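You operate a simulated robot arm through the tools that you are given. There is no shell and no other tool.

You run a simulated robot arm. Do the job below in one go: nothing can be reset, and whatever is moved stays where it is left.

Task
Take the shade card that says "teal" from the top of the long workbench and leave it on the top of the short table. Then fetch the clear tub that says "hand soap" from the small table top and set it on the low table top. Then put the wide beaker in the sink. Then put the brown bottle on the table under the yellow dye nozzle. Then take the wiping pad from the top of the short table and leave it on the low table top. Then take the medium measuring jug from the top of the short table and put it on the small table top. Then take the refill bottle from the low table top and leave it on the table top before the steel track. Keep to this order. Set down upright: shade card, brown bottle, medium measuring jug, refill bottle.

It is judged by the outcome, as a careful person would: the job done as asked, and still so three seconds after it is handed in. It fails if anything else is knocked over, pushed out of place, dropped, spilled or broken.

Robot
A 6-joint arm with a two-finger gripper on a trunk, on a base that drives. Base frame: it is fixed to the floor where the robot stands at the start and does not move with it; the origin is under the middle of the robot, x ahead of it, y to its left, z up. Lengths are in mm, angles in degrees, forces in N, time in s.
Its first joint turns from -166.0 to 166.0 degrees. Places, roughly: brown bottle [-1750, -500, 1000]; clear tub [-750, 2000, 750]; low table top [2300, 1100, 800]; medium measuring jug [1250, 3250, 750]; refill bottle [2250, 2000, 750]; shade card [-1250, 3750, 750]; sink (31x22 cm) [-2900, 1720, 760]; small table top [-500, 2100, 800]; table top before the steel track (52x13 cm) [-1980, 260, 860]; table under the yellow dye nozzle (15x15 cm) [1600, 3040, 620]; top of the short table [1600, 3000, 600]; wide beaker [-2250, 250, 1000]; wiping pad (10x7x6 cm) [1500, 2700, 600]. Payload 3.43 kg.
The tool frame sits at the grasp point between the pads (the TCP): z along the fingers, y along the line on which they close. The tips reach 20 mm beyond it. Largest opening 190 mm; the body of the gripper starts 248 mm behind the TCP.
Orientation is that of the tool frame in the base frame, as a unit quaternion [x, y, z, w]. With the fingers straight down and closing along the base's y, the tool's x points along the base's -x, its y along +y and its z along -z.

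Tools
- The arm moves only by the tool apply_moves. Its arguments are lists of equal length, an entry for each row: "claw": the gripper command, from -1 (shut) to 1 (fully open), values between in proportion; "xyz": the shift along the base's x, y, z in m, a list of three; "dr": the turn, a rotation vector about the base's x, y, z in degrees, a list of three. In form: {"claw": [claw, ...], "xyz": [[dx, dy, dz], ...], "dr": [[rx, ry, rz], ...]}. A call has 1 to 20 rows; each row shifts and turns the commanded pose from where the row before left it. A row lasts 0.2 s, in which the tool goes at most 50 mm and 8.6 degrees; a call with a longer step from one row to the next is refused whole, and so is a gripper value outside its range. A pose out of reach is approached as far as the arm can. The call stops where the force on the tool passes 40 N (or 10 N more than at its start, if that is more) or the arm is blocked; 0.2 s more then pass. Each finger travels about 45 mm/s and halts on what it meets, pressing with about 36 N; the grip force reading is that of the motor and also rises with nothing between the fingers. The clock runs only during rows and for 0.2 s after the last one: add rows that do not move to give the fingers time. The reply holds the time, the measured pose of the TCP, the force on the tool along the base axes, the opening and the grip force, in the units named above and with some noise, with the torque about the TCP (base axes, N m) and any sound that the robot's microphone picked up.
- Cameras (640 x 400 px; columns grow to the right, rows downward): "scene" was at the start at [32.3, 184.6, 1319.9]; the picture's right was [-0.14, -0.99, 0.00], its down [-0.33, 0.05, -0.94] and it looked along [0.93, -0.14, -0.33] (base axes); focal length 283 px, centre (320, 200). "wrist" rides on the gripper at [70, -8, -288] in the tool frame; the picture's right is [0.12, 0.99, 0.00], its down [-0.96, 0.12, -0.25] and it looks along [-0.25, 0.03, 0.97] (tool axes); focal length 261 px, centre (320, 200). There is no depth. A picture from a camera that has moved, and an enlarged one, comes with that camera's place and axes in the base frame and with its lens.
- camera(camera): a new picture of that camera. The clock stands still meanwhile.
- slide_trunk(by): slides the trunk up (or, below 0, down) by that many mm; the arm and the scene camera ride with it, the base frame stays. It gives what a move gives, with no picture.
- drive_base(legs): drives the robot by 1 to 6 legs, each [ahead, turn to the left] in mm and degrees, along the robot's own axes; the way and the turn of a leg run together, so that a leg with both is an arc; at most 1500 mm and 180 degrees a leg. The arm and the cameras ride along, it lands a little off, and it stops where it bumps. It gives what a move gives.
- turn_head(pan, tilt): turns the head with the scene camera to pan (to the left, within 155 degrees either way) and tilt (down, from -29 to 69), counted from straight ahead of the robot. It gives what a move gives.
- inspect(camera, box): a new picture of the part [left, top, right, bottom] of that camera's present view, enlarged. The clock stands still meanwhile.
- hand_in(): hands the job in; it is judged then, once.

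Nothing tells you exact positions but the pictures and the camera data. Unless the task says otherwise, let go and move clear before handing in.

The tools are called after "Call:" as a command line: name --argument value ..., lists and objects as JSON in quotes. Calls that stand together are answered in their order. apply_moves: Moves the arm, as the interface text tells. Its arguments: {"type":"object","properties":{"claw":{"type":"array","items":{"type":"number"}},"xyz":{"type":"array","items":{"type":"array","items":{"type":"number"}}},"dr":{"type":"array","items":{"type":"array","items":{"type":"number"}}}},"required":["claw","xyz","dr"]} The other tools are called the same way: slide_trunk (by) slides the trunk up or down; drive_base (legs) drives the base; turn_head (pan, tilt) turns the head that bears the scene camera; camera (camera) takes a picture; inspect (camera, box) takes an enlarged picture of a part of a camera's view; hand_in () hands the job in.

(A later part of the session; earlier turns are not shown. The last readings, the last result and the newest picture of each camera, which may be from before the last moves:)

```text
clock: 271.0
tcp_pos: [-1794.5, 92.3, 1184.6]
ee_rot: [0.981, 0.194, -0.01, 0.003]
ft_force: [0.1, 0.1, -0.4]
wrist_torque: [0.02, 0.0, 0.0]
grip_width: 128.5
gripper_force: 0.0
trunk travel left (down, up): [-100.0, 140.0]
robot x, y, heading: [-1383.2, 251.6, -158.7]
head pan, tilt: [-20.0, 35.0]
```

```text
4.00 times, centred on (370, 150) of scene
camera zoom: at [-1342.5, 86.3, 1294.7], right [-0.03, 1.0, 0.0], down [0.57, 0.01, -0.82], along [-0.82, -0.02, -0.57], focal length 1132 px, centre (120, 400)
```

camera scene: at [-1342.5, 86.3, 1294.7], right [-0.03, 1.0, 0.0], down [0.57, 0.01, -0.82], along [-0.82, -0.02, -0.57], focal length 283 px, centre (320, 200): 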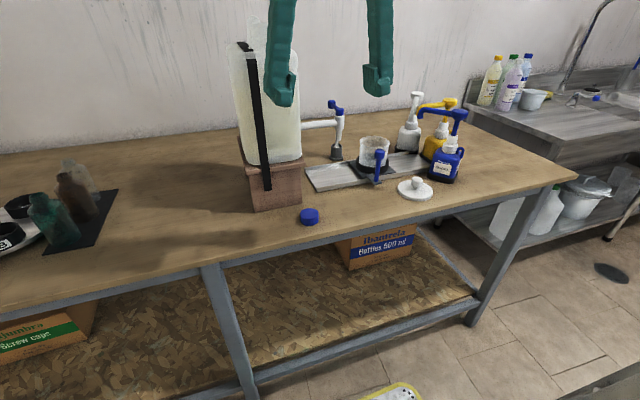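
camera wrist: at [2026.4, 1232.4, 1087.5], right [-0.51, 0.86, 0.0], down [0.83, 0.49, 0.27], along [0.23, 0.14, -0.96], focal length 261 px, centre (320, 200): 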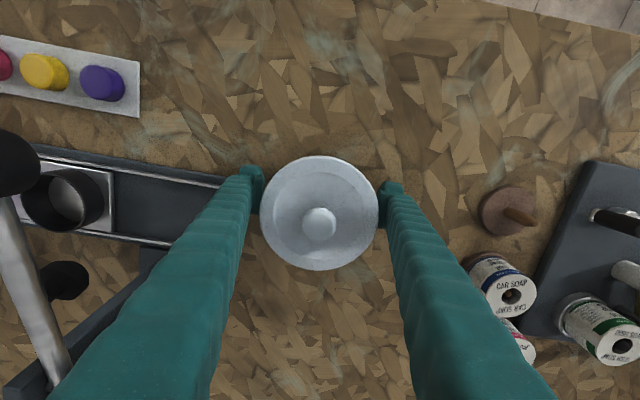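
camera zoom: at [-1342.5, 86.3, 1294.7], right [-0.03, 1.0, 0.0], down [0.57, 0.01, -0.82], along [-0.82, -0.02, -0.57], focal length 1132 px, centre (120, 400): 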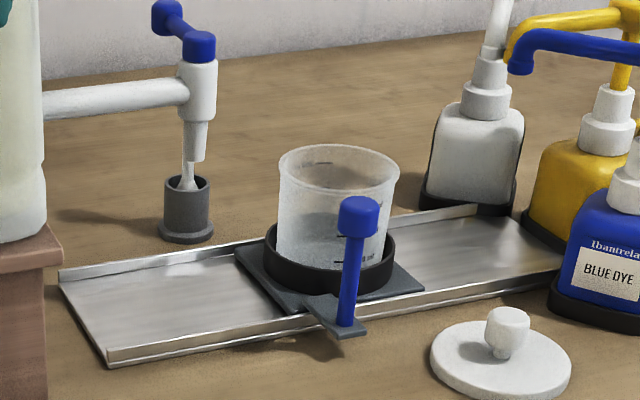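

I swing the tool right first to stay clear of the white tank, then over the beaker while turning it 36°, and look down with the wrist camera.

Call:
apply_moves --claw '[0.5, 0.5, 0.5, 0.5, 0.5, 0.5, 0.5, 0.5, 0.5, 0.5, 0.5, 0.5, 0.5]' --xyz '[[-0.0015, 0.037, 0.005], [-0.0015, 0.037, 0.005], [-0.0015, 0.037, 0.005], [-0.0015, 0.037, 0.005], [-0.038, 0, 0], [-0.038, 0, 0], [-0.038, 0, 0], [-0.038, 0, 0], [-0.038, 0, 0], [-0.038, 0, 0], [-0.038, 0, 0], [-0.038, 0, 0], [0, 0, 0]]' --dr '[[0, 0, -4.5], [0, 0, -4.5], [0, 0, -4.5], [0, 0, -4.5], [0, 0, -2.25], [0, 0, -2.25], [0, 0, -2.25], [0, 0, -2.25], [0, 0, -2.25], [0, 0, -2.25], [0, 0, -2.25], [0, 0, -2.25], [0, 0, 0]]'

Call:
camera --camera "wrist"

Call:
camera --camera "scene"

```text
clock: 273.8
tcp_pos: [-2103.2, 240.7, 1204.1]
ee_rot: [0.993, -0.119, -0.01, 0.001]
ft_force: [0.2, 0.2, -0.8]
wrist_torque: [-0.01, -0.08, -0.04]
grip_width: 142.4
gripper_force: 0.0
trunk travel left (down, up): [-100.0, 140.0]
robot x, y, heading: [-1383.3, 253.1, -158.6]
head pan, tilt: [-20.0, 35.0]
```

```text
taken
camera wrist: at [-2028.5, 233.0, 1490.5], right [-0.12, -0.99, 0.0], down [-0.96, 0.11, 0.27], along [-0.26, 0.03, -0.96], focal length 261 px, centre (320, 200)
```

wrist: 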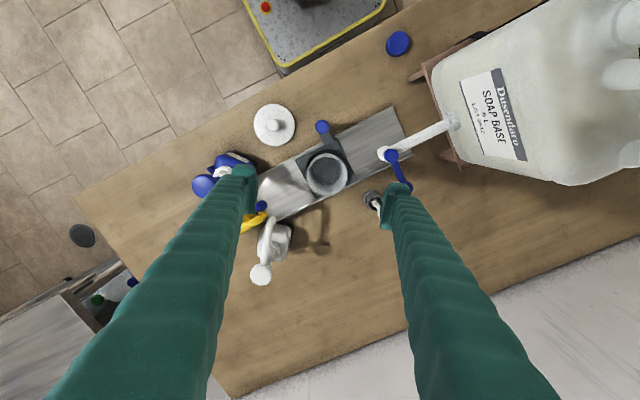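

```text
taken
camera scene: at [-1342.8, 86.4, 1294.7], right [-0.02, 1.0, 0.0], down [0.57, 0.01, -0.82], along [-0.82, -0.02, -0.57], focal length 283 px, centre (320, 200)
```

scene: 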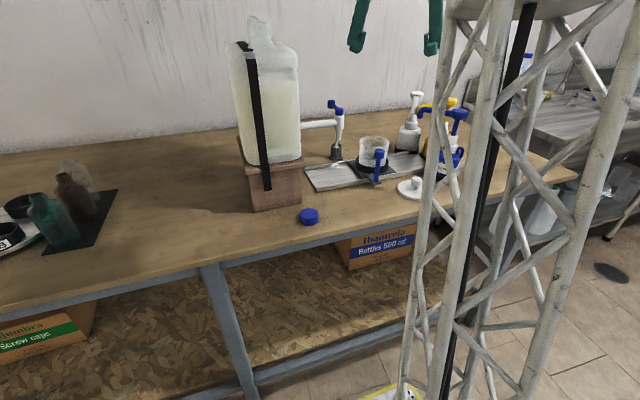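

The beaker is visible below; I zoom for its exact centre.

Call:
inspect --camera "wrist" --box '[264, 110, 392, 210]'

```text
4.00 times, centred on (328, 160) of wrist
camera zoom: at [-2028.5, 233.0, 1490.5], right [-0.12, -0.99, 0.0], down [-0.96, 0.11, 0.27], along [-0.26, 0.03, -0.96], focal length 1043 px, centre (288, 360)
```

zoom: 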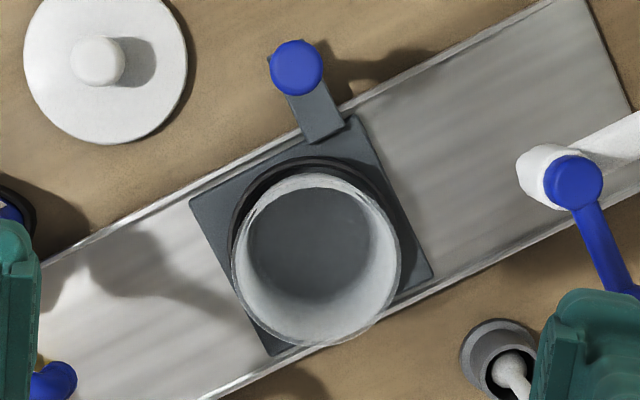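

Beaker centre at about (-2120, 229), rim about 86 mm wide. I centre over it and descend to grip its upper wall above the ring.

Call:
apply_moves --claw '[0.35, 0.35, 0.35, 0.35, 0.35, 0.35, 0.35, 0.35, 0.35]' --xyz '[[-0.017, -0.012, 0], [0, 0, -0.04], [0, 0, -0.04], [0, 0, -0.04], [0, 0, -0.04], [0, 0, -0.04], [0, 0, -0.03], [0, 0, -0.014], [0, 0, 0]]' --dr '[[0, 0, 0], [0, 0, 0], [0, 0, 0], [0, 0, 0], [0, 0, 0], [0, 0, 0], [0, 0, 0], [0, 0, 0], [0, 0, 0]]'

Call:
camera --camera "wrist"

Call:
inspect --camera "scene" --box '[290, 80, 450, 200]'

```text
clock: 275.8
tcp_pos: [-2121.4, 231.0, 961.4]
ee_rot: [0.993, -0.118, -0.009, 0.001]
ft_force: [0.7, -0.8, 0.4]
wrist_torque: [0.02, 0.01, 0.0]
grip_width: 128.2
gripper_force: 0.1
trunk travel left (down, up): [-100.0, 140.0]
robot x, y, heading: [-1384.1, 255.4, -158.6]
head pan, tilt: [-20.0, 35.0]
```

```text
taken
camera wrist: at [-2045.6, 222.4, 1247.4], right [-0.12, -0.99, 0.0], down [-0.96, 0.11, 0.27], along [-0.27, 0.03, -0.96], focal length 261 px, centre (320, 200)
```

wrist: 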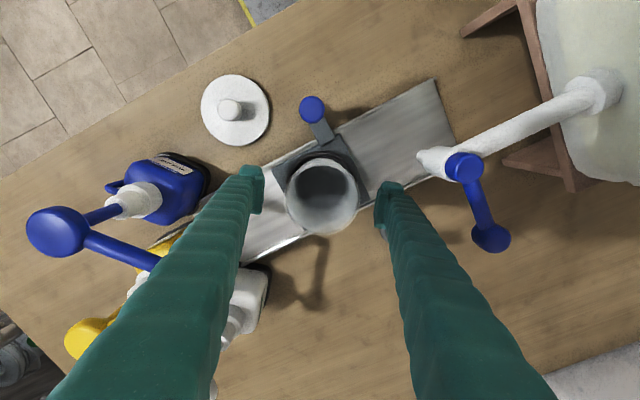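

```text
3.33 times, centred on (370, 140) of scene
camera zoom: at [-1342.5, 86.4, 1294.7], right [-0.02, 1.0, 0.0], down [0.57, 0.01, -0.82], along [-0.82, -0.02, -0.57], focal length 943 px, centre (153, 400)
```

zoom: 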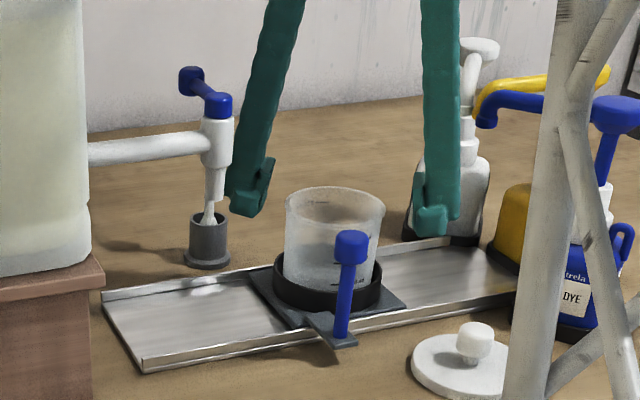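

Aligned. I lower another 32 mm and close on the upper wall.

Call:
apply_moves --claw '[0.35, 0.35, 0.35, 0.35, 0.0, -0.4, -0.4, -0.4, -0.4, -0.4]' --xyz '[[0, 0, -0.01], [0, 0, -0.01], [0, 0, -0.012], [0, 0, 0], [0, 0, 0], [0, 0, 0], [0, 0, 0], [0, 0, 0], [0, 0, 0], [0, 0, 0]]' --dr '[[0, 0, 0], [0, 0, 0], [0, 0, 0], [0, 0, 0], [0, 0, 0], [0, 0, 0], [0, 0, 0], [0, 0, 0], [0, 0, 0], [0, 0, 0]]'

Call:
camera --camera "wrist"

Call:
inspect --camera "scene" --box '[290, 80, 450, 200]'

```text
clock: 278.0
tcp_pos: [-2119.9, 228.7, 928.3]
ee_rot: [0.993, -0.118, -0.009, 0.002]
ft_force: [0.4, 0.7, 1.4]
wrist_torque: [0.0, 0.02, 0.0]
grip_width: 86.4
gripper_force: 35.3
trunk travel left (down, up): [-100.0, 140.0]
robot x, y, heading: [-1385.5, 253.7, -158.8]
head pan, tilt: [-20.0, 35.0]
```

```text
taken
camera wrist: at [-2044.4, 221.3, 1214.5], right [-0.12, -0.99, 0.0], down [-0.96, 0.11, 0.27], along [-0.26, 0.03, -0.96], focal length 261 px, centre (320, 200)
```

wrist: 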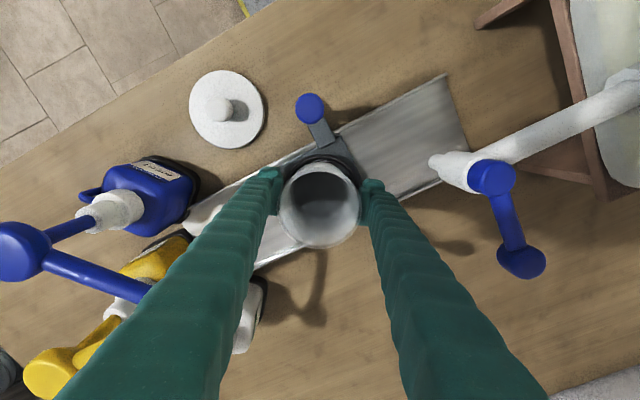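

```text
3.33 times, centred on (370, 140) of scene
camera zoom: at [-1342.5, 86.4, 1294.7], right [-0.02, 1.0, 0.0], down [0.57, 0.01, -0.82], along [-0.82, -0.02, -0.57], focal length 943 px, centre (153, 400)
```

zoom: 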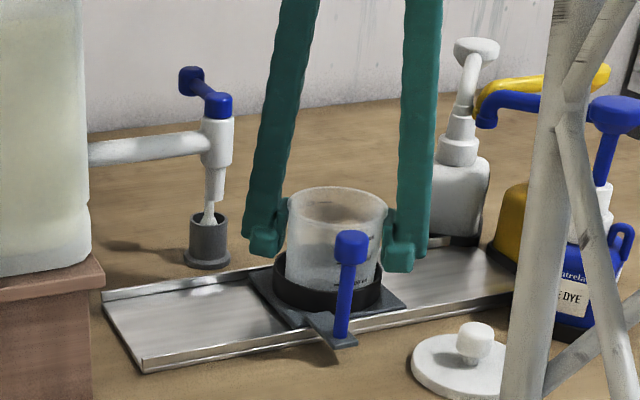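

Gripped at 86 mm. I lift the beaker straight up out of the ring, slowly at first.

Call:
apply_moves --claw '[-0.4, -0.4, -0.4, -0.4, -0.4, -0.4, -0.4]' --xyz '[[0, 0, 0.005], [0, 0, 0.008], [0, 0, 0.01], [0, 0, 0.015], [0, 0, 0.02], [0, 0, 0.02], [0, 0, 0]]' --dr '[[0, 0, 0], [0, 0, 0], [0, 0, 0], [0, 0, 0], [0, 0, 0], [0, 0, 0], [0, 0, 0]]'

Call:
inspect --camera "scene" --box '[290, 60, 450, 180]'

```text
clock: 279.6
tcp_pos: [-2122.7, 227.7, 1007.2]
ee_rot: [0.993, -0.118, -0.01, 0.001]
ft_force: [0.5, 0.6, -0.5]
wrist_torque: [0.01, 0.03, -0.04]
grip_width: 86.3
gripper_force: 36.0
trunk travel left (down, up): [-100.0, 140.0]
robot x, y, heading: [-1379.0, 252.6, -158.6]
head pan, tilt: [-20.0, 35.0]
```

```text
3.33 times, centred on (370, 120) of scene
camera zoom: at [-1342.6, 86.4, 1294.7], right [-0.02, 1.0, 0.0], down [0.57, 0.01, -0.82], along [-0.82, -0.02, -0.57], focal length 943 px, centre (153, 467)
```

zoom: 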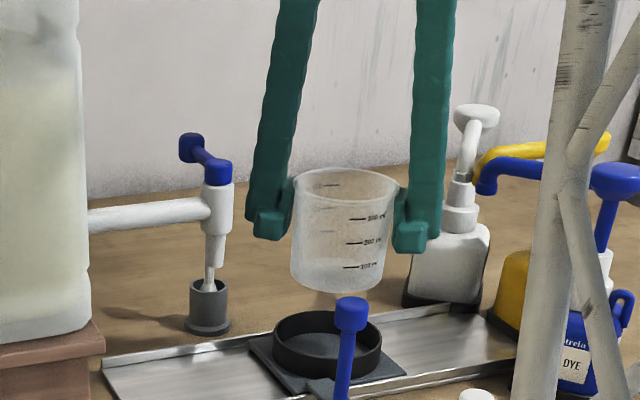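

The beaker came out cleanly and is empty. I raise it and bring the arm back to the travel pose.

Call:
apply_moves --claw '[-0.4, -0.4, -0.4, -0.4, -0.4, -0.4, -0.4, -0.4, -0.4, -0.4, -0.4, -0.4, -0.4, -0.4, -0.4, -0.4, -0.4, -0.4]' --xyz '[[0, 0, 0.04], [0, 0, 0.04], [0, 0, 0.04], [0, 0, 0.04], [0, 0, 0.035], [0.04, 0.002, 0], [0.04, 0.002, 0], [0.04, 0.002, 0], [0.04, 0.002, 0], [0.04, 0.002, 0], [0.04, 0.002, 0], [0.04, 0.002, 0], [0.04, 0.002, 0], [0, -0.038, 0], [0, -0.038, 0], [0, -0.038, 0], [0, -0.038, 0], [0, 0, 0]]' --dr '[[0, 0, 0], [0, 0, 0], [0, 0, 0], [0, 0, 0], [0, 0, 0], [0, 0, 2.25], [0, 0, 2.25], [0, 0, 2.25], [0, 0, 2.25], [0, 0, 2.25], [0, 0, 2.25], [0, 0, 2.25], [0, 0, 2.25], [0, 0, 4.5], [0, 0, 4.5], [0, 0, 4.5], [0, 0, 4.5], [0, 0, 0]]'

Call:
drive_base --legs '[[-180, 0], [0, -84], [1500, 0]]'

```text
clock: 283.4
tcp_pos: [-1800.1, 90.5, 1201.3]
ee_rot: [0.981, 0.195, -0.009, 0.004]
ft_force: [-0.1, -0.2, -0.5]
wrist_torque: [-0.07, 0.03, 0.03]
grip_width: 85.9
gripper_force: 35.6
trunk travel left (down, up): [-100.0, 140.0]
robot x, y, heading: [-1381.3, 254.5, -158.7]
head pan, tilt: [-20.0, 35.0]
```

```text
clock: 295.6
tcp_pos: [-2032.4, 2035.0, 1201.5]
ee_rot: [0.848, -0.53, -0.009, -0.003]
ft_force: [-0.1, 0.6, -0.1]
wrist_torque: [0.0, 0.0, 0.02]
grip_width: 86.2
gripper_force: 36.0
trunk travel left (down, up): [-100.0, 140.0]
robot x, y, heading: [-1845.7, 1627.0, 115.2]
head pan, tilt: [-20.0, 35.0]
```

I continue a little north, then turn to face the sink.

Call:
drive_base --legs '[[420, 0], [0, 85]]'

Call:
turn_head --pan 0 --tilt 30

Call:
camera --camera "scene"

```text
clock: 301.9
tcp_pos: [-2444.1, 1859.8, 1201.5]
ee_rot: [0.984, 0.177, -0.009, 0.004]
ft_force: [0.3, -0.7, -1.0]
wrist_torque: [0.01, 0.0, 0.01]
grip_width: 86.0
gripper_force: 35.3
trunk travel left (down, up): [-100.0, 140.0]
robot x, y, heading: [-2022.4, 2008.8, -160.6]
head pan, tilt: [-20.0, 35.0]
```

```text
clock: 302.7
tcp_pos: [-2444.6, 1860.4, 1200.5]
ee_rot: [0.984, 0.176, -0.009, 0.003]
ft_force: [0.3, -0.5, 0.2]
wrist_torque: [0.01, 0.0, -0.05]
grip_width: 86.1
gripper_force: 36.2
trunk travel left (down, up): [-100.0, 140.0]
robot x, y, heading: [-2022.4, 2004.7, -160.9]
head pan, tilt: [0.0, 30.0]
```

```text
taken
camera scene: at [-1984.2, 1808.7, 1302.5], right [-0.33, 0.94, 0.0], down [0.47, 0.16, -0.87], along [-0.82, -0.28, -0.5], focal length 283 px, centre (320, 200)
```

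scene: 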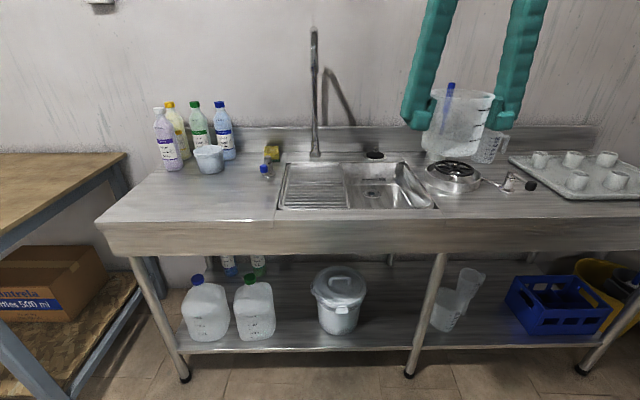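

The sink bowl is straight ahead, centred about (-2900, 1720) with its rim near z 855 and bottom near 760; the faucet is to the left of it. I drive 250 mm closer.

Call:
drive_base --legs '[[250, 0]]'

Call:
turn_head --pan -10 --tilt 42

Call:
camera --camera "scene"

Call:
camera --camera "wrist"

```text
clock: 304.5
tcp_pos: [-2677.6, 1779.2, 1201.2]
ee_rot: [0.985, 0.175, -0.009, 0.003]
ft_force: [0.0, 0.1, -1.2]
wrist_torque: [0.06, 0.03, 0.01]
grip_width: 85.8
gripper_force: 36.3
trunk travel left (down, up): [-100.0, 140.0]
robot x, y, heading: [-2251.8, 1921.1, -160.8]
head pan, tilt: [0.0, 30.0]
```

```text
clock: 305.3
tcp_pos: [-2678.6, 1779.2, 1201.8]
ee_rot: [0.984, 0.175, -0.008, 0.003]
ft_force: [0.3, 0.0, -1.3]
wrist_torque: [0.02, 0.01, 0.02]
grip_width: 86.0
gripper_force: 36.1
trunk travel left (down, up): [-100.0, 140.0]
robot x, y, heading: [-2254.6, 1926.8, -160.7]
head pan, tilt: [-10.0, 42.0]
```

```text
taken
camera scene: at [-2215.0, 1743.5, 1284.2], right [-0.16, 0.99, 0.0], down [0.66, 0.11, -0.74], along [-0.73, -0.12, -0.67], focal length 283 px, centre (320, 200)
```

scene: 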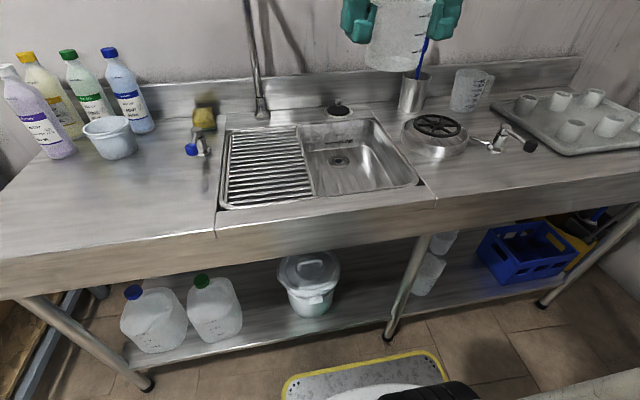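

```text
taken
camera wrist: at [-2611.0, 1815.6, 1487.6], right [0.46, -0.89, 0.0], down [-0.86, -0.44, 0.27], along [-0.24, -0.12, -0.96], focal length 261 px, centre (320, 200)
```

wrist: 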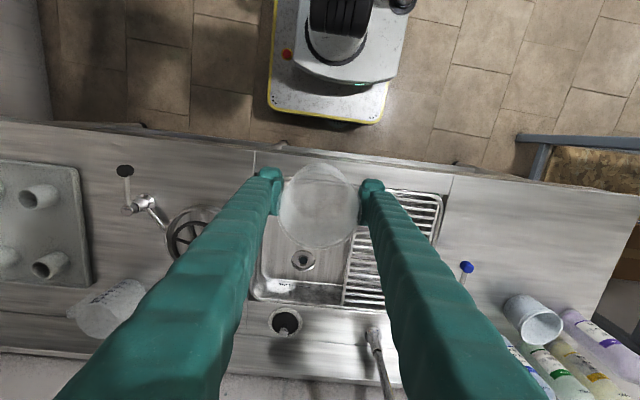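

The bowl opening is centred about (-2893, 1720). I move the beaker over it and lower it inside.

Call:
apply_moves --claw '[-0.4, -0.4, -0.4, -0.4, -0.4, -0.4, -0.4, -0.4, -0.4, -0.4, -0.4]' --xyz '[[-0.043, -0.0118, 0], [-0.043, -0.0118, 0], [-0.043, -0.0118, 0], [-0.043, -0.0118, 0], [-0.043, -0.0118, 0], [0, 0, -0.04], [0, 0, -0.04], [0, 0, -0.04], [0, 0, -0.04], [0, 0, -0.04], [0, 0, 0]]' --dr '[[0, 0, 0], [0, 0, 0], [0, 0, 0], [0, 0, 0], [0, 0, 0], [0, 0, 0], [0, 0, 0], [0, 0, 0], [0, 0, 0], [0, 0, 0], [0, 0, 0]]'

Call:
camera --camera "scene"

Call:
camera --camera "wrist"

```text
clock: 307.7
tcp_pos: [-2894.7, 1720.8, 1000.8]
ee_rot: [0.985, 0.175, -0.01, 0.003]
ft_force: [-0.4, -0.6, -0.3]
wrist_torque: [0.0, -0.03, 0.0]
grip_width: 86.1
gripper_force: 35.8
trunk travel left (down, up): [-100.0, 140.0]
robot x, y, heading: [-2252.5, 1922.3, -161.0]
head pan, tilt: [-10.0, 42.0]
```

```text
taken
camera scene: at [-2215.1, 1743.6, 1284.2], right [-0.16, 0.99, 0.0], down [0.66, 0.11, -0.74], along [-0.73, -0.12, -0.67], focal length 283 px, centre (320, 200)
```

scene: 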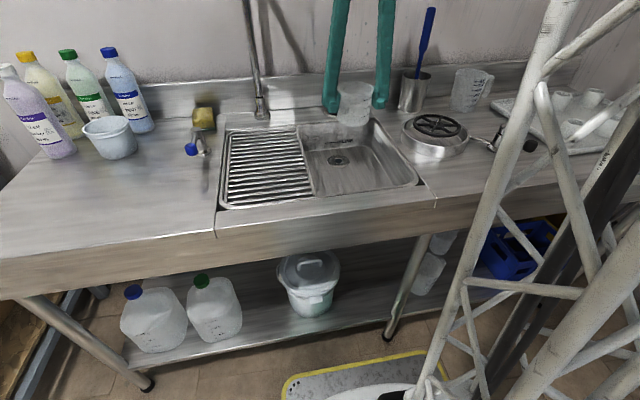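

```text
taken
camera wrist: at [-2826.4, 1756.9, 1286.5], right [0.46, -0.89, 0.0], down [-0.86, -0.44, 0.27], along [-0.24, -0.12, -0.96], focal length 261 px, centre (320, 200)
```

wrist: 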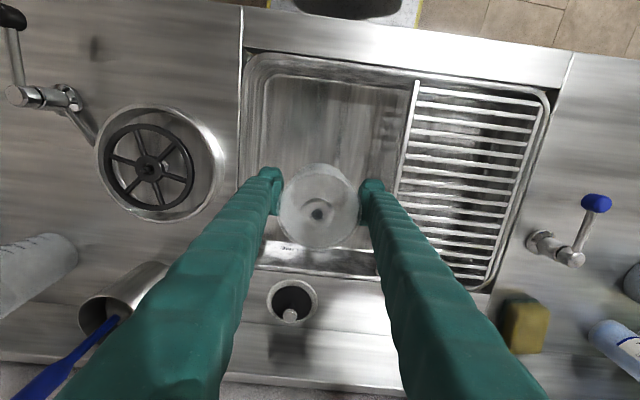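

From above, the bowl surrounds the beaker well and the drain lies near its centre. I lower into the bowl.

Call:
apply_moves --claw '[-0.4, -0.4, -0.4, -0.4, -0.4, -0.4, -0.4]' --xyz '[[0, 0, -0.04], [0, 0, -0.04], [0, 0, -0.035], [0, 0, -0.02], [0, 0, -0.015], [0, 0, -0.01], [0, 0, 0]]' --dr '[[0, 0, 0], [0, 0, 0], [0, 0, 0], [0, 0, 0], [0, 0, 0], [0, 0, 0], [0, 0, 0]]'

Call:
camera --camera "wrist"

Call:
inspect --camera "scene" --box '[280, 80, 440, 200]'

```text
clock: 309.3
tcp_pos: [-2893.1, 1720.9, 841.2]
ee_rot: [0.984, 0.176, -0.009, 0.003]
ft_force: [0.3, 0.3, -0.6]
wrist_torque: [0.01, 0.05, 0.03]
grip_width: 85.8
gripper_force: 36.1
trunk travel left (down, up): [-100.0, 140.0]
robot x, y, heading: [-2253.4, 1925.0, -160.6]
head pan, tilt: [-10.0, 42.0]
```

```text
taken
camera wrist: at [-2824.9, 1757.6, 1127.4], right [0.46, -0.89, 0.0], down [-0.86, -0.44, 0.27], along [-0.24, -0.12, -0.96], focal length 261 px, centre (320, 200)
```

wrist: 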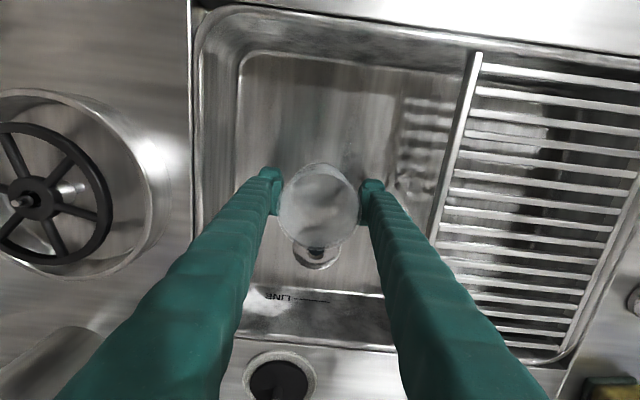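

```text
3.33 times, centred on (360, 140) of scene
camera zoom: at [-2215.1, 1743.6, 1284.2], right [-0.16, 0.99, 0.0], down [0.66, 0.11, -0.74], along [-0.73, -0.12, -0.67], focal length 943 px, centre (187, 400)
```

zoom: 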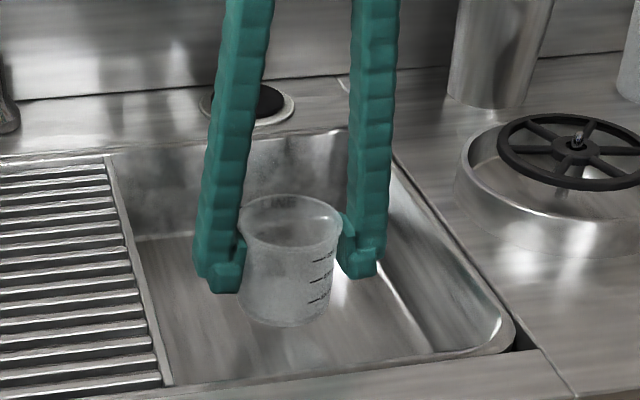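

The beaker is inside the bowl, still above the floor. I lower in small steps until contact.

Call:
apply_moves --claw '[-0.4, -0.4, -0.4, -0.4, -0.4, -0.4, -0.4]' --xyz '[[0, 0, -0.006], [0, 0, -0.006], [0, 0, -0.004], [0, 0, -0.003], [0, 0, -0.003], [0, 0, -0.002], [0, 0, 0]]' --dr '[[0, 0, 0], [0, 0, 0], [0, 0, 0], [0, 0, 0], [0, 0, 0], [0, 0, 0], [0, 0, 0]]'

```text
clock: 310.9
tcp_pos: [-2892.5, 1719.5, 817.4]
ee_rot: [0.984, 0.175, -0.01, 0.004]
ft_force: [0.3, 0.1, 0.6]
wrist_torque: [0.01, -0.02, 0.01]
grip_width: 85.8
gripper_force: 36.0
trunk travel left (down, up): [-100.0, 140.0]
robot x, y, heading: [-2250.6, 1924.8, -160.9]
head pan, tilt: [-10.0, 42.0]
```

No contact yet; I keep going a few millimetres at a time.

Call:
apply_moves --claw '[-0.4, -0.4, -0.4, -0.4, -0.4, -0.4]' --xyz '[[0, 0, -0.002], [0, 0, -0.002], [0, 0, -0.002], [0, 0, -0.002], [0, 0, -0.002], [0, 0, 0]]' --dr '[[0, 0, 0], [0, 0, 0], [0, 0, 0], [0, 0, 0], [0, 0, 0], [0, 0, 0]]'

Call:
inspect --camera "scene" --box '[280, 80, 440, 200]'

```text
clock: 312.3
tcp_pos: [-2892.7, 1720.9, 809.4]
ee_rot: [0.984, 0.176, -0.011, 0.003]
ft_force: [0.9, -0.9, 37.3]
wrist_torque: [-0.07, 0.11, 0.05]
grip_width: 86.0
gripper_force: 35.7
trunk travel left (down, up): [-100.0, 140.0]
robot x, y, heading: [-2256.2, 1925.9, -160.7]
head pan, tilt: [-10.0, 42.0]
```

```text
3.33 times, centred on (360, 140) of scene
camera zoom: at [-2214.1, 1743.8, 1284.5], right [-0.16, 0.99, 0.0], down [0.66, 0.11, -0.74], along [-0.73, -0.12, -0.67], focal length 943 px, centre (187, 400)
```

zoom: 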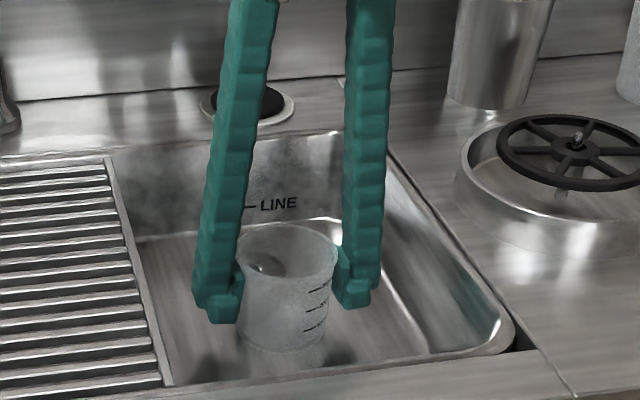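

Contact with the sink floor. I ease off 2 mm, open a little, and rise straight up.

Call:
apply_moves --claw '[-0.4, 0.0, 0.15, 0.15, 0.15, 0.15, 0.15, 0.15, 0.15, 0.15, 0.15, 0.15, 0.15, 0.15, 0.15]' --xyz '[[0, 0, 0.002], [0, 0, 0], [0, 0, 0], [0, 0, 0], [0, 0, 0], [0, 0, 0.02], [0, 0, 0.04], [0, 0, 0.045], [0, 0, 0.045], [0, 0, 0.045], [0, 0, 0.045], [0, 0, 0.045], [0, 0, 0.045], [0, 0, 0.045], [0, 0, 0]]' --dr '[[0, 0, 0], [0, 0, 0], [0, 0, 0], [0, 0, 0], [0, 0, 0], [0, 0, 0], [0, 0, 0], [0, 0, 0], [0, 0, 0], [0, 0, 0], [0, 0, 0], [0, 0, 0], [0, 0, 0], [0, 0, 0], [0, 0, 0]]'

Call:
camera --camera "wrist"

Call:
inspect --camera "scene" --box '[280, 80, 440, 200]'

```text
clock: 315.5
tcp_pos: [-2898.4, 1720.8, 1184.6]
ee_rot: [0.984, 0.175, -0.009, 0.003]
ft_force: [0.0, -1.2, -0.7]
wrist_torque: [-0.05, 0.01, 0.01]
grip_width: 109.3
gripper_force: 0.0
trunk travel left (down, up): [-100.0, 140.0]
robot x, y, heading: [-2252.2, 1920.4, -160.8]
head pan, tilt: [-10.0, 42.0]
```

```text
taken
camera wrist: at [-2830.2, 1756.7, 1471.0], right [0.46, -0.89, 0.0], down [-0.86, -0.44, 0.27], along [-0.24, -0.12, -0.96], focal length 261 px, centre (320, 200)
```

wrist: 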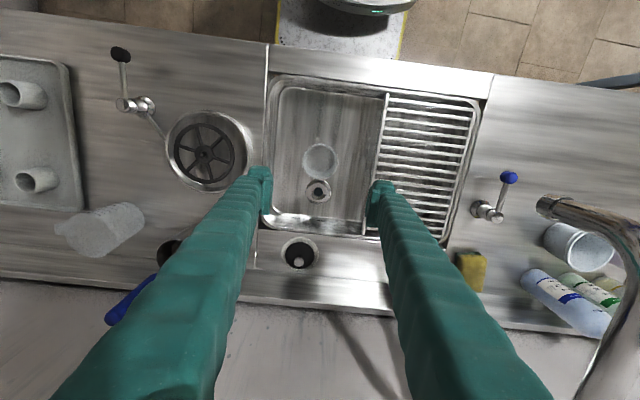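

```text
3.33 times, centred on (360, 140) of scene
camera zoom: at [-2215.0, 1743.6, 1284.2], right [-0.16, 0.99, 0.0], down [0.66, 0.11, -0.74], along [-0.73, -0.12, -0.67], focal length 943 px, centre (187, 400)
```

zoom: 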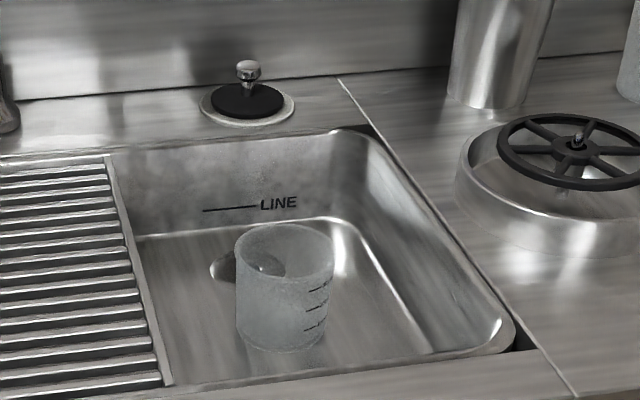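

The beaker stands in the sink. Next the brown bottle: I tuck the arm, back away and drive south along the track bench.

Call:
apply_moves --claw '[0.15, 0.15, 0.15, 0.15, 0.15, 0.15, 0.15]' --xyz '[[0.0383, 0.0095, 0.003], [0.0383, 0.0095, 0.003], [0.0383, 0.0095, 0.003], [0.0383, 0.0095, 0.003], [0.0383, 0.0095, 0.003], [0.0383, 0.0095, 0.003], [0, 0, 0]]' --dr '[[0, 0, 0], [0, 0, 0], [0, 0, 0], [0, 0, 0], [0, 0, 0], [0, 0, 0], [0, 0, 0]]'

Call:
drive_base --legs '[[-330, 0], [0, 91], [1500, 0]]'

```text
clock: 317.1
tcp_pos: [-2661.9, 1777.9, 1201.8]
ee_rot: [0.984, 0.175, -0.009, 0.003]
ft_force: [-0.3, 0.7, 0.2]
wrist_torque: [0.0, 0.08, -0.03]
grip_width: 109.3
gripper_force: 0.0
trunk travel left (down, up): [-100.0, 140.0]
robot x, y, heading: [-2251.9, 1924.5, -160.7]
head pan, tilt: [-10.0, 42.0]
```

```text
clock: 330.5
tcp_pos: [-1289.2, 187.9, 1202.1]
ee_rot: [0.574, 0.819, -0.004, 0.009]
ft_force: [-0.4, -0.2, -1.0]
wrist_torque: [0.01, 0.03, 0.02]
grip_width: 109.1
gripper_force: 0.1
trunk travel left (down, up): [-100.0, 140.0]
robot x, y, heading: [-1435.0, 594.8, -71.5]
head pan, tilt: [-10.0, 42.0]
```

Continuing south and then turning to face the bench in front of the bottles.

Call:
drive_base --legs '[[860, 0], [0, -88]]'

Call:
turn_head --pan 0 --tilt 35

Call:
camera --camera "scene"

```text
clock: 338.9
tcp_pos: [-1540.8, -414.4, 1202.1]
ee_rot: [0.975, 0.224, -0.009, 0.004]
ft_force: [0.0, -0.1, 0.0]
wrist_torque: [-0.01, 0.02, 0.02]
grip_width: 109.1
gripper_force: 0.1
trunk travel left (down, up): [-100.0, 140.0]
robot x, y, heading: [-1150.3, -229.0, -155.3]
head pan, tilt: [-10.0, 42.0]
```

```text
clock: 339.6
tcp_pos: [-1540.2, -414.9, 1202.8]
ee_rot: [0.975, 0.223, -0.009, 0.004]
ft_force: [-0.2, 0.8, 0.0]
wrist_torque: [0.02, 0.03, 0.01]
grip_width: 109.0
gripper_force: 0.1
trunk travel left (down, up): [-100.0, 140.0]
robot x, y, heading: [-1150.7, -227.6, -155.2]
head pan, tilt: [0.0, 35.0]
```

```text
taken
camera scene: at [-1091.7, -421.3, 1294.6], right [-0.42, 0.91, 0.0], down [0.52, 0.24, -0.82], along [-0.74, -0.34, -0.57], focal length 283 px, centre (320, 200)
```

scene: 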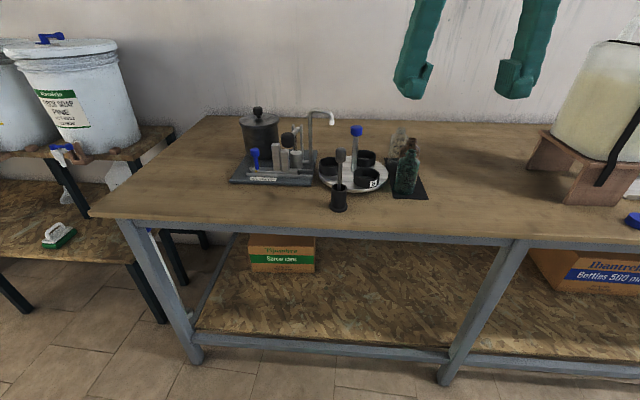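

The bottles line up away from me with the green one in front. I drive 100 mm closer and look from above with the wrist camera.

Call:
drive_base --legs '[[100, 0]]'

Call:
apply_moves --claw '[0.3, 0.3, 0.3, 0.3, 0.3, 0.3]' --xyz '[[-0.04, -0.008, 0], [-0.04, -0.008, 0], [-0.04, -0.008, 0], [-0.04, -0.008, 0], [-0.04, -0.008, 0], [0, 0, 0]]' --dr '[[0, 0, -1], [0, 0, -1], [0, 0, -1], [0, 0, -1], [0, 0, -1], [0, 0, 0]]'

Call:
camera --camera "wrist"

Call:
turn_head --pan 10 --tilt 38

Call:
camera --camera "scene"

```text
clock: 340.8
tcp_pos: [-1632.8, -456.5, 1202.8]
ee_rot: [0.975, 0.222, -0.009, 0.004]
ft_force: [0.2, -0.3, 0.4]
wrist_torque: [-0.01, 0.01, -0.01]
grip_width: 109.2
gripper_force: 0.1
trunk travel left (down, up): [-100.0, 140.0]
robot x, y, heading: [-1241.7, -269.1, -155.2]
head pan, tilt: [0.0, 35.0]
```

```text
clock: 342.1
tcp_pos: [-1834.9, -497.3, 1200.9]
ee_rot: [0.984, 0.18, -0.01, 0.004]
ft_force: [-0.2, -0.7, -0.3]
wrist_torque: [0.01, -0.11, -0.01]
grip_width: 123.5
gripper_force: 0.1
trunk travel left (down, up): [-100.0, 140.0]
robot x, y, heading: [-1244.1, -271.5, -155.3]
head pan, tilt: [0.0, 35.0]
```

```text
taken
camera wrist: at [-1768.1, -461.4, 1485.8], right [0.46, -0.89, 0.0], down [-0.85, -0.45, 0.27], along [-0.23, -0.12, -0.96], focal length 261 px, centre (320, 200)
```

wrist: 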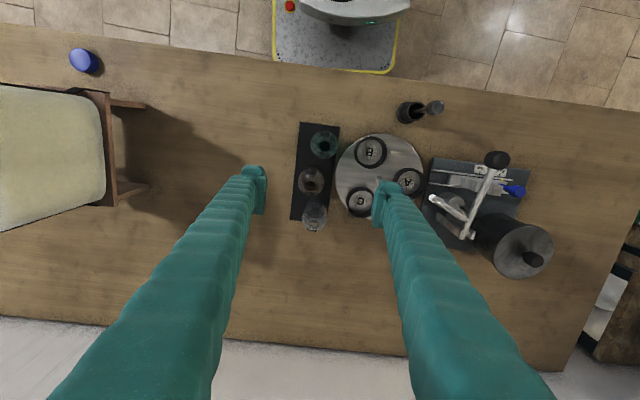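

```text
clock: 342.9
tcp_pos: [-1834.0, -497.4, 1200.5]
ee_rot: [0.984, 0.18, -0.009, 0.003]
ft_force: [0.2, 0.2, 0.4]
wrist_torque: [0.0, 0.0, 0.03]
grip_width: 123.4
gripper_force: 0.0
trunk travel left (down, up): [-100.0, 140.0]
robot x, y, heading: [-1240.3, -271.1, -155.2]
head pan, tilt: [10.0, 38.0]
```

```text
taken
camera scene: at [-1174.6, -475.9, 1290.1], right [-0.57, 0.82, 0.0], down [0.51, 0.35, -0.79], along [-0.65, -0.45, -0.62], focal length 283 px, centre (320, 200)
```

scene: 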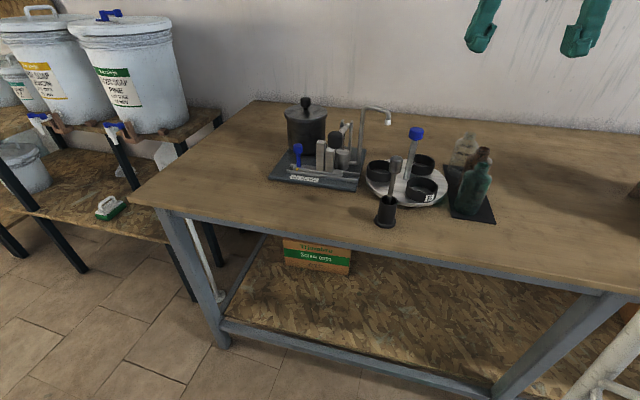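

I zoom in on the three bottles from above.

Call:
inspect --camera "wrist" --box '[270, 110, 430, 240]'

Call:
inspect --camera "scene" --box '[350, 110, 510, 235]'

```text
3.08 times, centred on (350, 175) of wrist
camera zoom: at [-1767.4, -461.2, 1486.1], right [0.46, -0.89, 0.0], down [-0.85, -0.45, 0.27], along [-0.24, -0.12, -0.96], focal length 802 px, centre (228, 277)
```

zoom: 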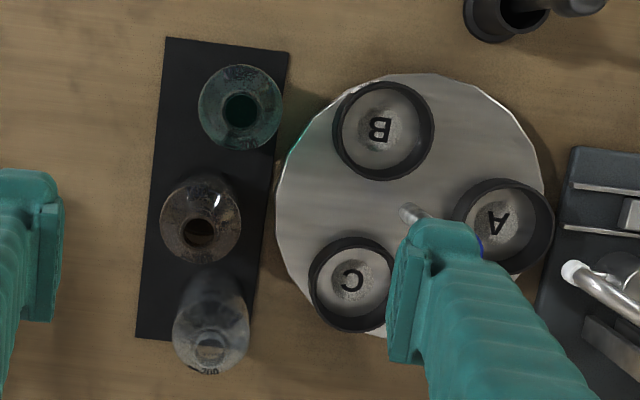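

```text
3.20 times, centred on (430, 172) of scene
camera zoom: at [-1174.6, -475.9, 1290.1], right [-0.57, 0.82, 0.0], down [0.51, 0.35, -0.79], along [-0.65, -0.45, -0.62], focal length 905 px, centre (-32, 288)
```

zoom: 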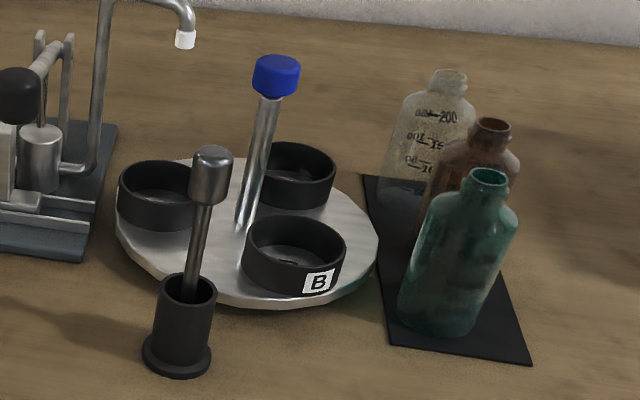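

The brown bottle's mouth is at about (-1876, -496, 974), body about 58 mm wide, with roughly 30 mm to the plate on one side. I narrow the opening, centre above it and descend to just over its top to check.

Call:
apply_moves --claw '[0.0, 0.0, 0.0, 0.0, 0.0, 0.0, 0.0]' --xyz '[[-0.0415, 0.0014, 0], [0, 0, -0.04], [0, 0, -0.04], [0, 0, -0.04], [0, 0, -0.04], [0, 0, -0.02], [0, 0, 0]]' --dr '[[0, 0, 0], [0, 0, 0], [0, 0, 0], [0, 0, 0], [0, 0, 0], [0, 0, 0], [0, 0, 0]]'

Call:
camera --camera "wrist"

Call:
inspect --camera "scene" --box '[350, 90, 510, 215]'

```text
clock: 344.5
tcp_pos: [-1873.1, -495.4, 1019.9]
ee_rot: [0.984, 0.18, -0.009, 0.003]
ft_force: [0.2, -0.5, -0.2]
wrist_torque: [-0.02, -0.01, 0.03]
grip_width: 95.0
gripper_force: 0.0
trunk travel left (down, up): [-100.0, 140.0]
robot x, y, heading: [-1242.0, -273.3, -155.4]
head pan, tilt: [10.0, 38.0]
```

```text
taken
camera wrist: at [-1807.0, -458.8, 1306.0], right [0.46, -0.89, 0.0], down [-0.85, -0.45, 0.27], along [-0.24, -0.12, -0.96], focal length 261 px, centre (320, 200)
```

wrist: 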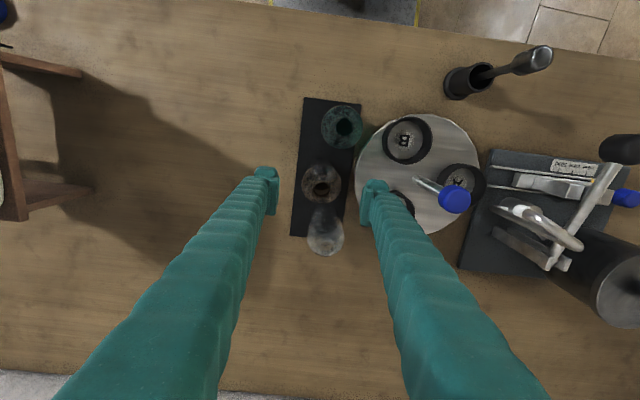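

```text
3.20 times, centred on (430, 152) of scene
camera zoom: at [-1174.5, -475.9, 1290.1], right [-0.57, 0.82, 0.0], down [0.51, 0.35, -0.79], along [-0.65, -0.45, -0.62], focal length 905 px, centre (-32, 352)
```

zoom: 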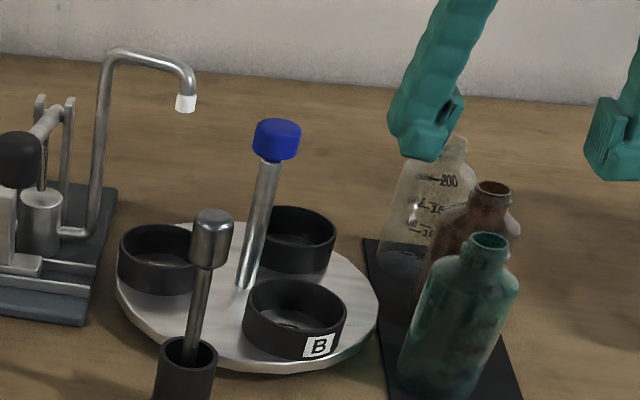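

Centred well. I narrow a bit and lower around the bottle's body, then close gently.

Call:
apply_moves --claw '[-0.16, -0.16, -0.16, -0.16, -0.16, -0.16, -0.16]' --xyz '[[0, 0, 0], [0, 0, -0.025], [0, 0, -0.03], [0, 0, -0.025], [0, 0, -0.015], [0, 0, -0.01], [0, 0, 0]]' --dr '[[0, 0, 0], [0, 0, 0], [0, 0, 0], [0, 0, 0], [0, 0, 0], [0, 0, 0], [0, 0, 0]]'

Call:
camera --camera "wrist"

Call:
inspect --camera "scene" --box '[350, 90, 510, 215]'

```text
clock: 346.1
tcp_pos: [-1875.7, -495.8, 918.0]
ee_rot: [0.984, 0.179, -0.009, 0.004]
ft_force: [0.6, 0.5, 0.2]
wrist_torque: [0.0, -0.01, 0.01]
grip_width: 79.8
gripper_force: 0.0
trunk travel left (down, up): [-100.0, 140.0]
robot x, y, heading: [-1238.2, -270.7, -155.3]
head pan, tilt: [10.0, 38.0]
```

```text
taken
camera wrist: at [-1808.0, -458.3, 1203.4], right [0.46, -0.89, 0.0], down [-0.85, -0.45, 0.27], along [-0.24, -0.12, -0.96], focal length 261 px, centre (320, 200)
```

wrist: 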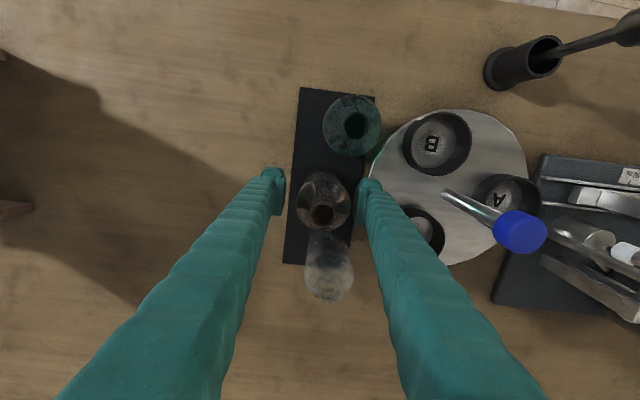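

```text
3.20 times, centred on (430, 152) of scene
camera zoom: at [-1174.5, -475.9, 1290.1], right [-0.57, 0.82, 0.0], down [0.51, 0.35, -0.79], along [-0.65, -0.45, -0.62], focal length 905 px, centre (-32, 352)
```

zoom: 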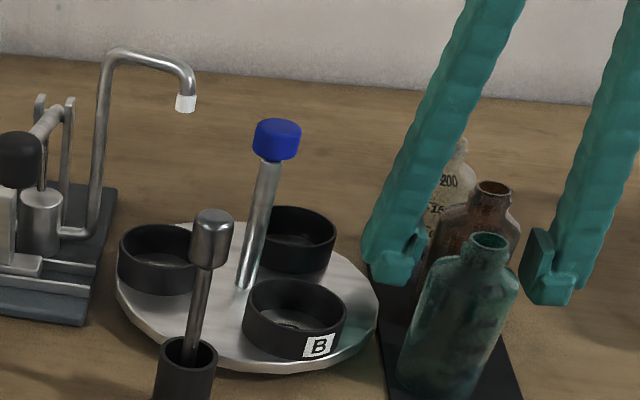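

Everything is clear of the neighbours; I close on the brown bottle.

Call:
apply_moves --claw '[-0.35, -0.5, -0.7, -0.7, -0.7, -0.7]' --xyz '[[0, 0, 0], [0, 0, 0], [0, 0, 0], [0, 0, 0], [0, 0, 0], [0, 0, 0]]' --dr '[[0, 0, 0], [0, 0, 0], [0, 0, 0], [0, 0, 0], [0, 0, 0], [0, 0, 0]]'

Call:
camera --camera "wrist"

```text
clock: 347.5
tcp_pos: [-1875.6, -495.4, 917.0]
ee_rot: [0.984, 0.18, -0.01, 0.004]
ft_force: [-0.4, 0.4, 0.3]
wrist_torque: [-0.03, 0.04, -0.04]
grip_width: 53.3
gripper_force: 35.3
trunk travel left (down, up): [-100.0, 140.0]
robot x, y, heading: [-1241.2, -274.2, -155.5]
head pan, tilt: [10.0, 38.0]
```

```text
taken
camera wrist: at [-1808.1, -458.3, 1203.5], right [0.46, -0.89, 0.0], down [-0.85, -0.45, 0.27], along [-0.24, -0.12, -0.96], focal length 261 px, centre (320, 200)
```

wrist: 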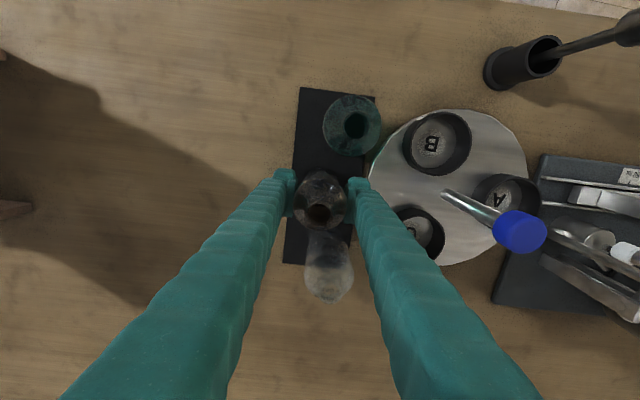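

Gripped at 53 mm. I lift it clear and bring it back to the travel pose.

Call:
apply_moves --claw '[-0.7, -0.7, -0.7, -0.7, -0.7, -0.7, -0.7, -0.7, -0.7, -0.7, -0.7, -0.7]' --xyz '[[0, 0, 0.006], [0, 0, 0.012], [0, 0, 0.025], [0, 0, 0.035], [0, 0, 0.04], [0, 0, 0.04], [0, 0, 0.04], [0, 0, 0.04], [0, 0, 0.04], [0, 0, 0.01], [0, 0, 0], [0, 0, 0]]' --dr '[[0, 0, 0], [0, 0, 0], [0, 0, 0], [0, 0, 0], [0, 0, 0], [0, 0, 0], [0, 0, 0], [0, 0, 0], [0, 0, 0], [0, 0, 0], [0, 0, 0], [0, 0, 0]]'

Call:
camera --camera "wrist"

Call:
camera --camera "scene"

```text
clock: 350.1
tcp_pos: [-1874.7, -494.9, 1203.0]
ee_rot: [0.984, 0.179, -0.009, 0.003]
ft_force: [-0.5, -0.3, -0.3]
wrist_torque: [-0.01, 0.02, -0.01]
grip_width: 53.2
gripper_force: 36.4
trunk travel left (down, up): [-100.0, 140.0]
robot x, y, heading: [-1239.8, -272.1, -155.4]
head pan, tilt: [10.0, 38.0]
```

```text
taken
camera wrist: at [-1807.7, -458.7, 1489.8], right [0.46, -0.89, 0.0], down [-0.85, -0.45, 0.27], along [-0.24, -0.12, -0.96], focal length 261 px, centre (320, 200)
```

wrist: 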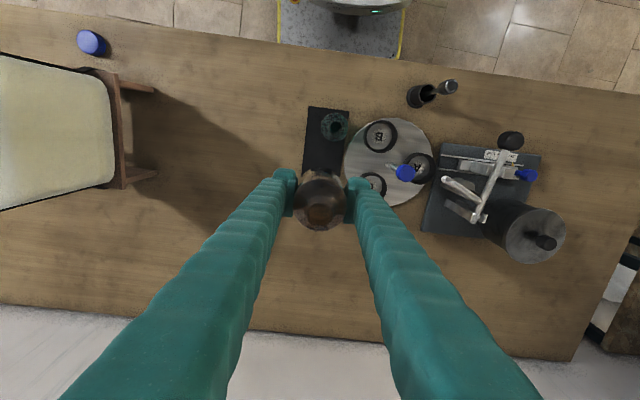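

```text
taken
camera scene: at [-1174.5, -475.9, 1290.1], right [-0.57, 0.82, 0.0], down [0.51, 0.35, -0.79], along [-0.65, -0.45, -0.62], focal length 283 px, centre (320, 200)
```

scene: 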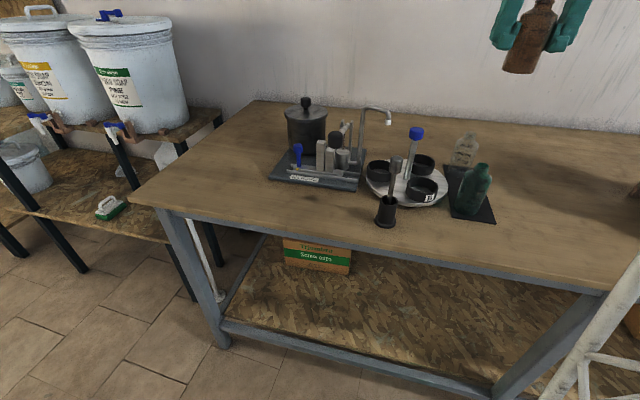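

The brown bottle is held upright, its neighbours undisturbed. I tuck the arm, back off, turn round and head for the gap between the barrels.

Call:
apply_moves --claw '[-0.7, -0.7, -0.7, -0.7, -0.7, -0.7, -0.7]' --xyz '[[0.039, 0.0067, 0], [0.039, 0.0067, 0], [0.039, 0.0067, 0], [0.039, 0.0067, 0], [0.039, 0.0067, 0], [0.039, 0.0067, 0], [0, 0, 0]]' --dr '[[0, 0, 0.8], [0, 0, 0.8], [0, 0, 0.8], [0, 0, 0.8], [0, 0, 0.8], [0, 0, 0.8], [0, 0, 0]]'

Call:
turn_head --pan 0 --tilt 30

Call:
drive_base --legs '[[-200, 0], [0, 164]]'

```text
clock: 351.7
tcp_pos: [-1640.7, -454.3, 1205.2]
ee_rot: [0.975, 0.22, -0.009, 0.004]
ft_force: [0.0, 1.0, 0.6]
wrist_torque: [0.0, 0.02, 0.0]
grip_width: 53.8
gripper_force: 35.8
trunk travel left (down, up): [-100.0, 140.0]
robot x, y, heading: [-1244.0, -269.3, -155.5]
head pan, tilt: [10.0, 38.0]
```

```text
clock: 352.4
tcp_pos: [-1640.1, -453.0, 1205.7]
ee_rot: [0.975, 0.221, -0.009, 0.003]
ft_force: [-0.8, -0.1, -0.1]
wrist_torque: [0.03, 0.0, 0.0]
grip_width: 53.5
gripper_force: 36.4
trunk travel left (down, up): [-100.0, 140.0]
robot x, y, heading: [-1239.7, -271.7, -155.2]
head pan, tilt: [0.0, 30.0]
```

```text
clock: 361.0
tcp_pos: [-620.7, -128.8, 1205.7]
ee_rot: [-0.07, 0.997, 0.002, 0.01]
ft_force: [0.7, 0.7, -0.1]
wrist_torque: [-0.02, 0.0, 0.0]
grip_width: 53.5
gripper_force: 35.6
trunk travel left (down, up): [-100.0, 140.0]
robot x, y, heading: [-1054.2, -185.5, 7.3]
head pan, tilt: [0.0, 30.0]
```

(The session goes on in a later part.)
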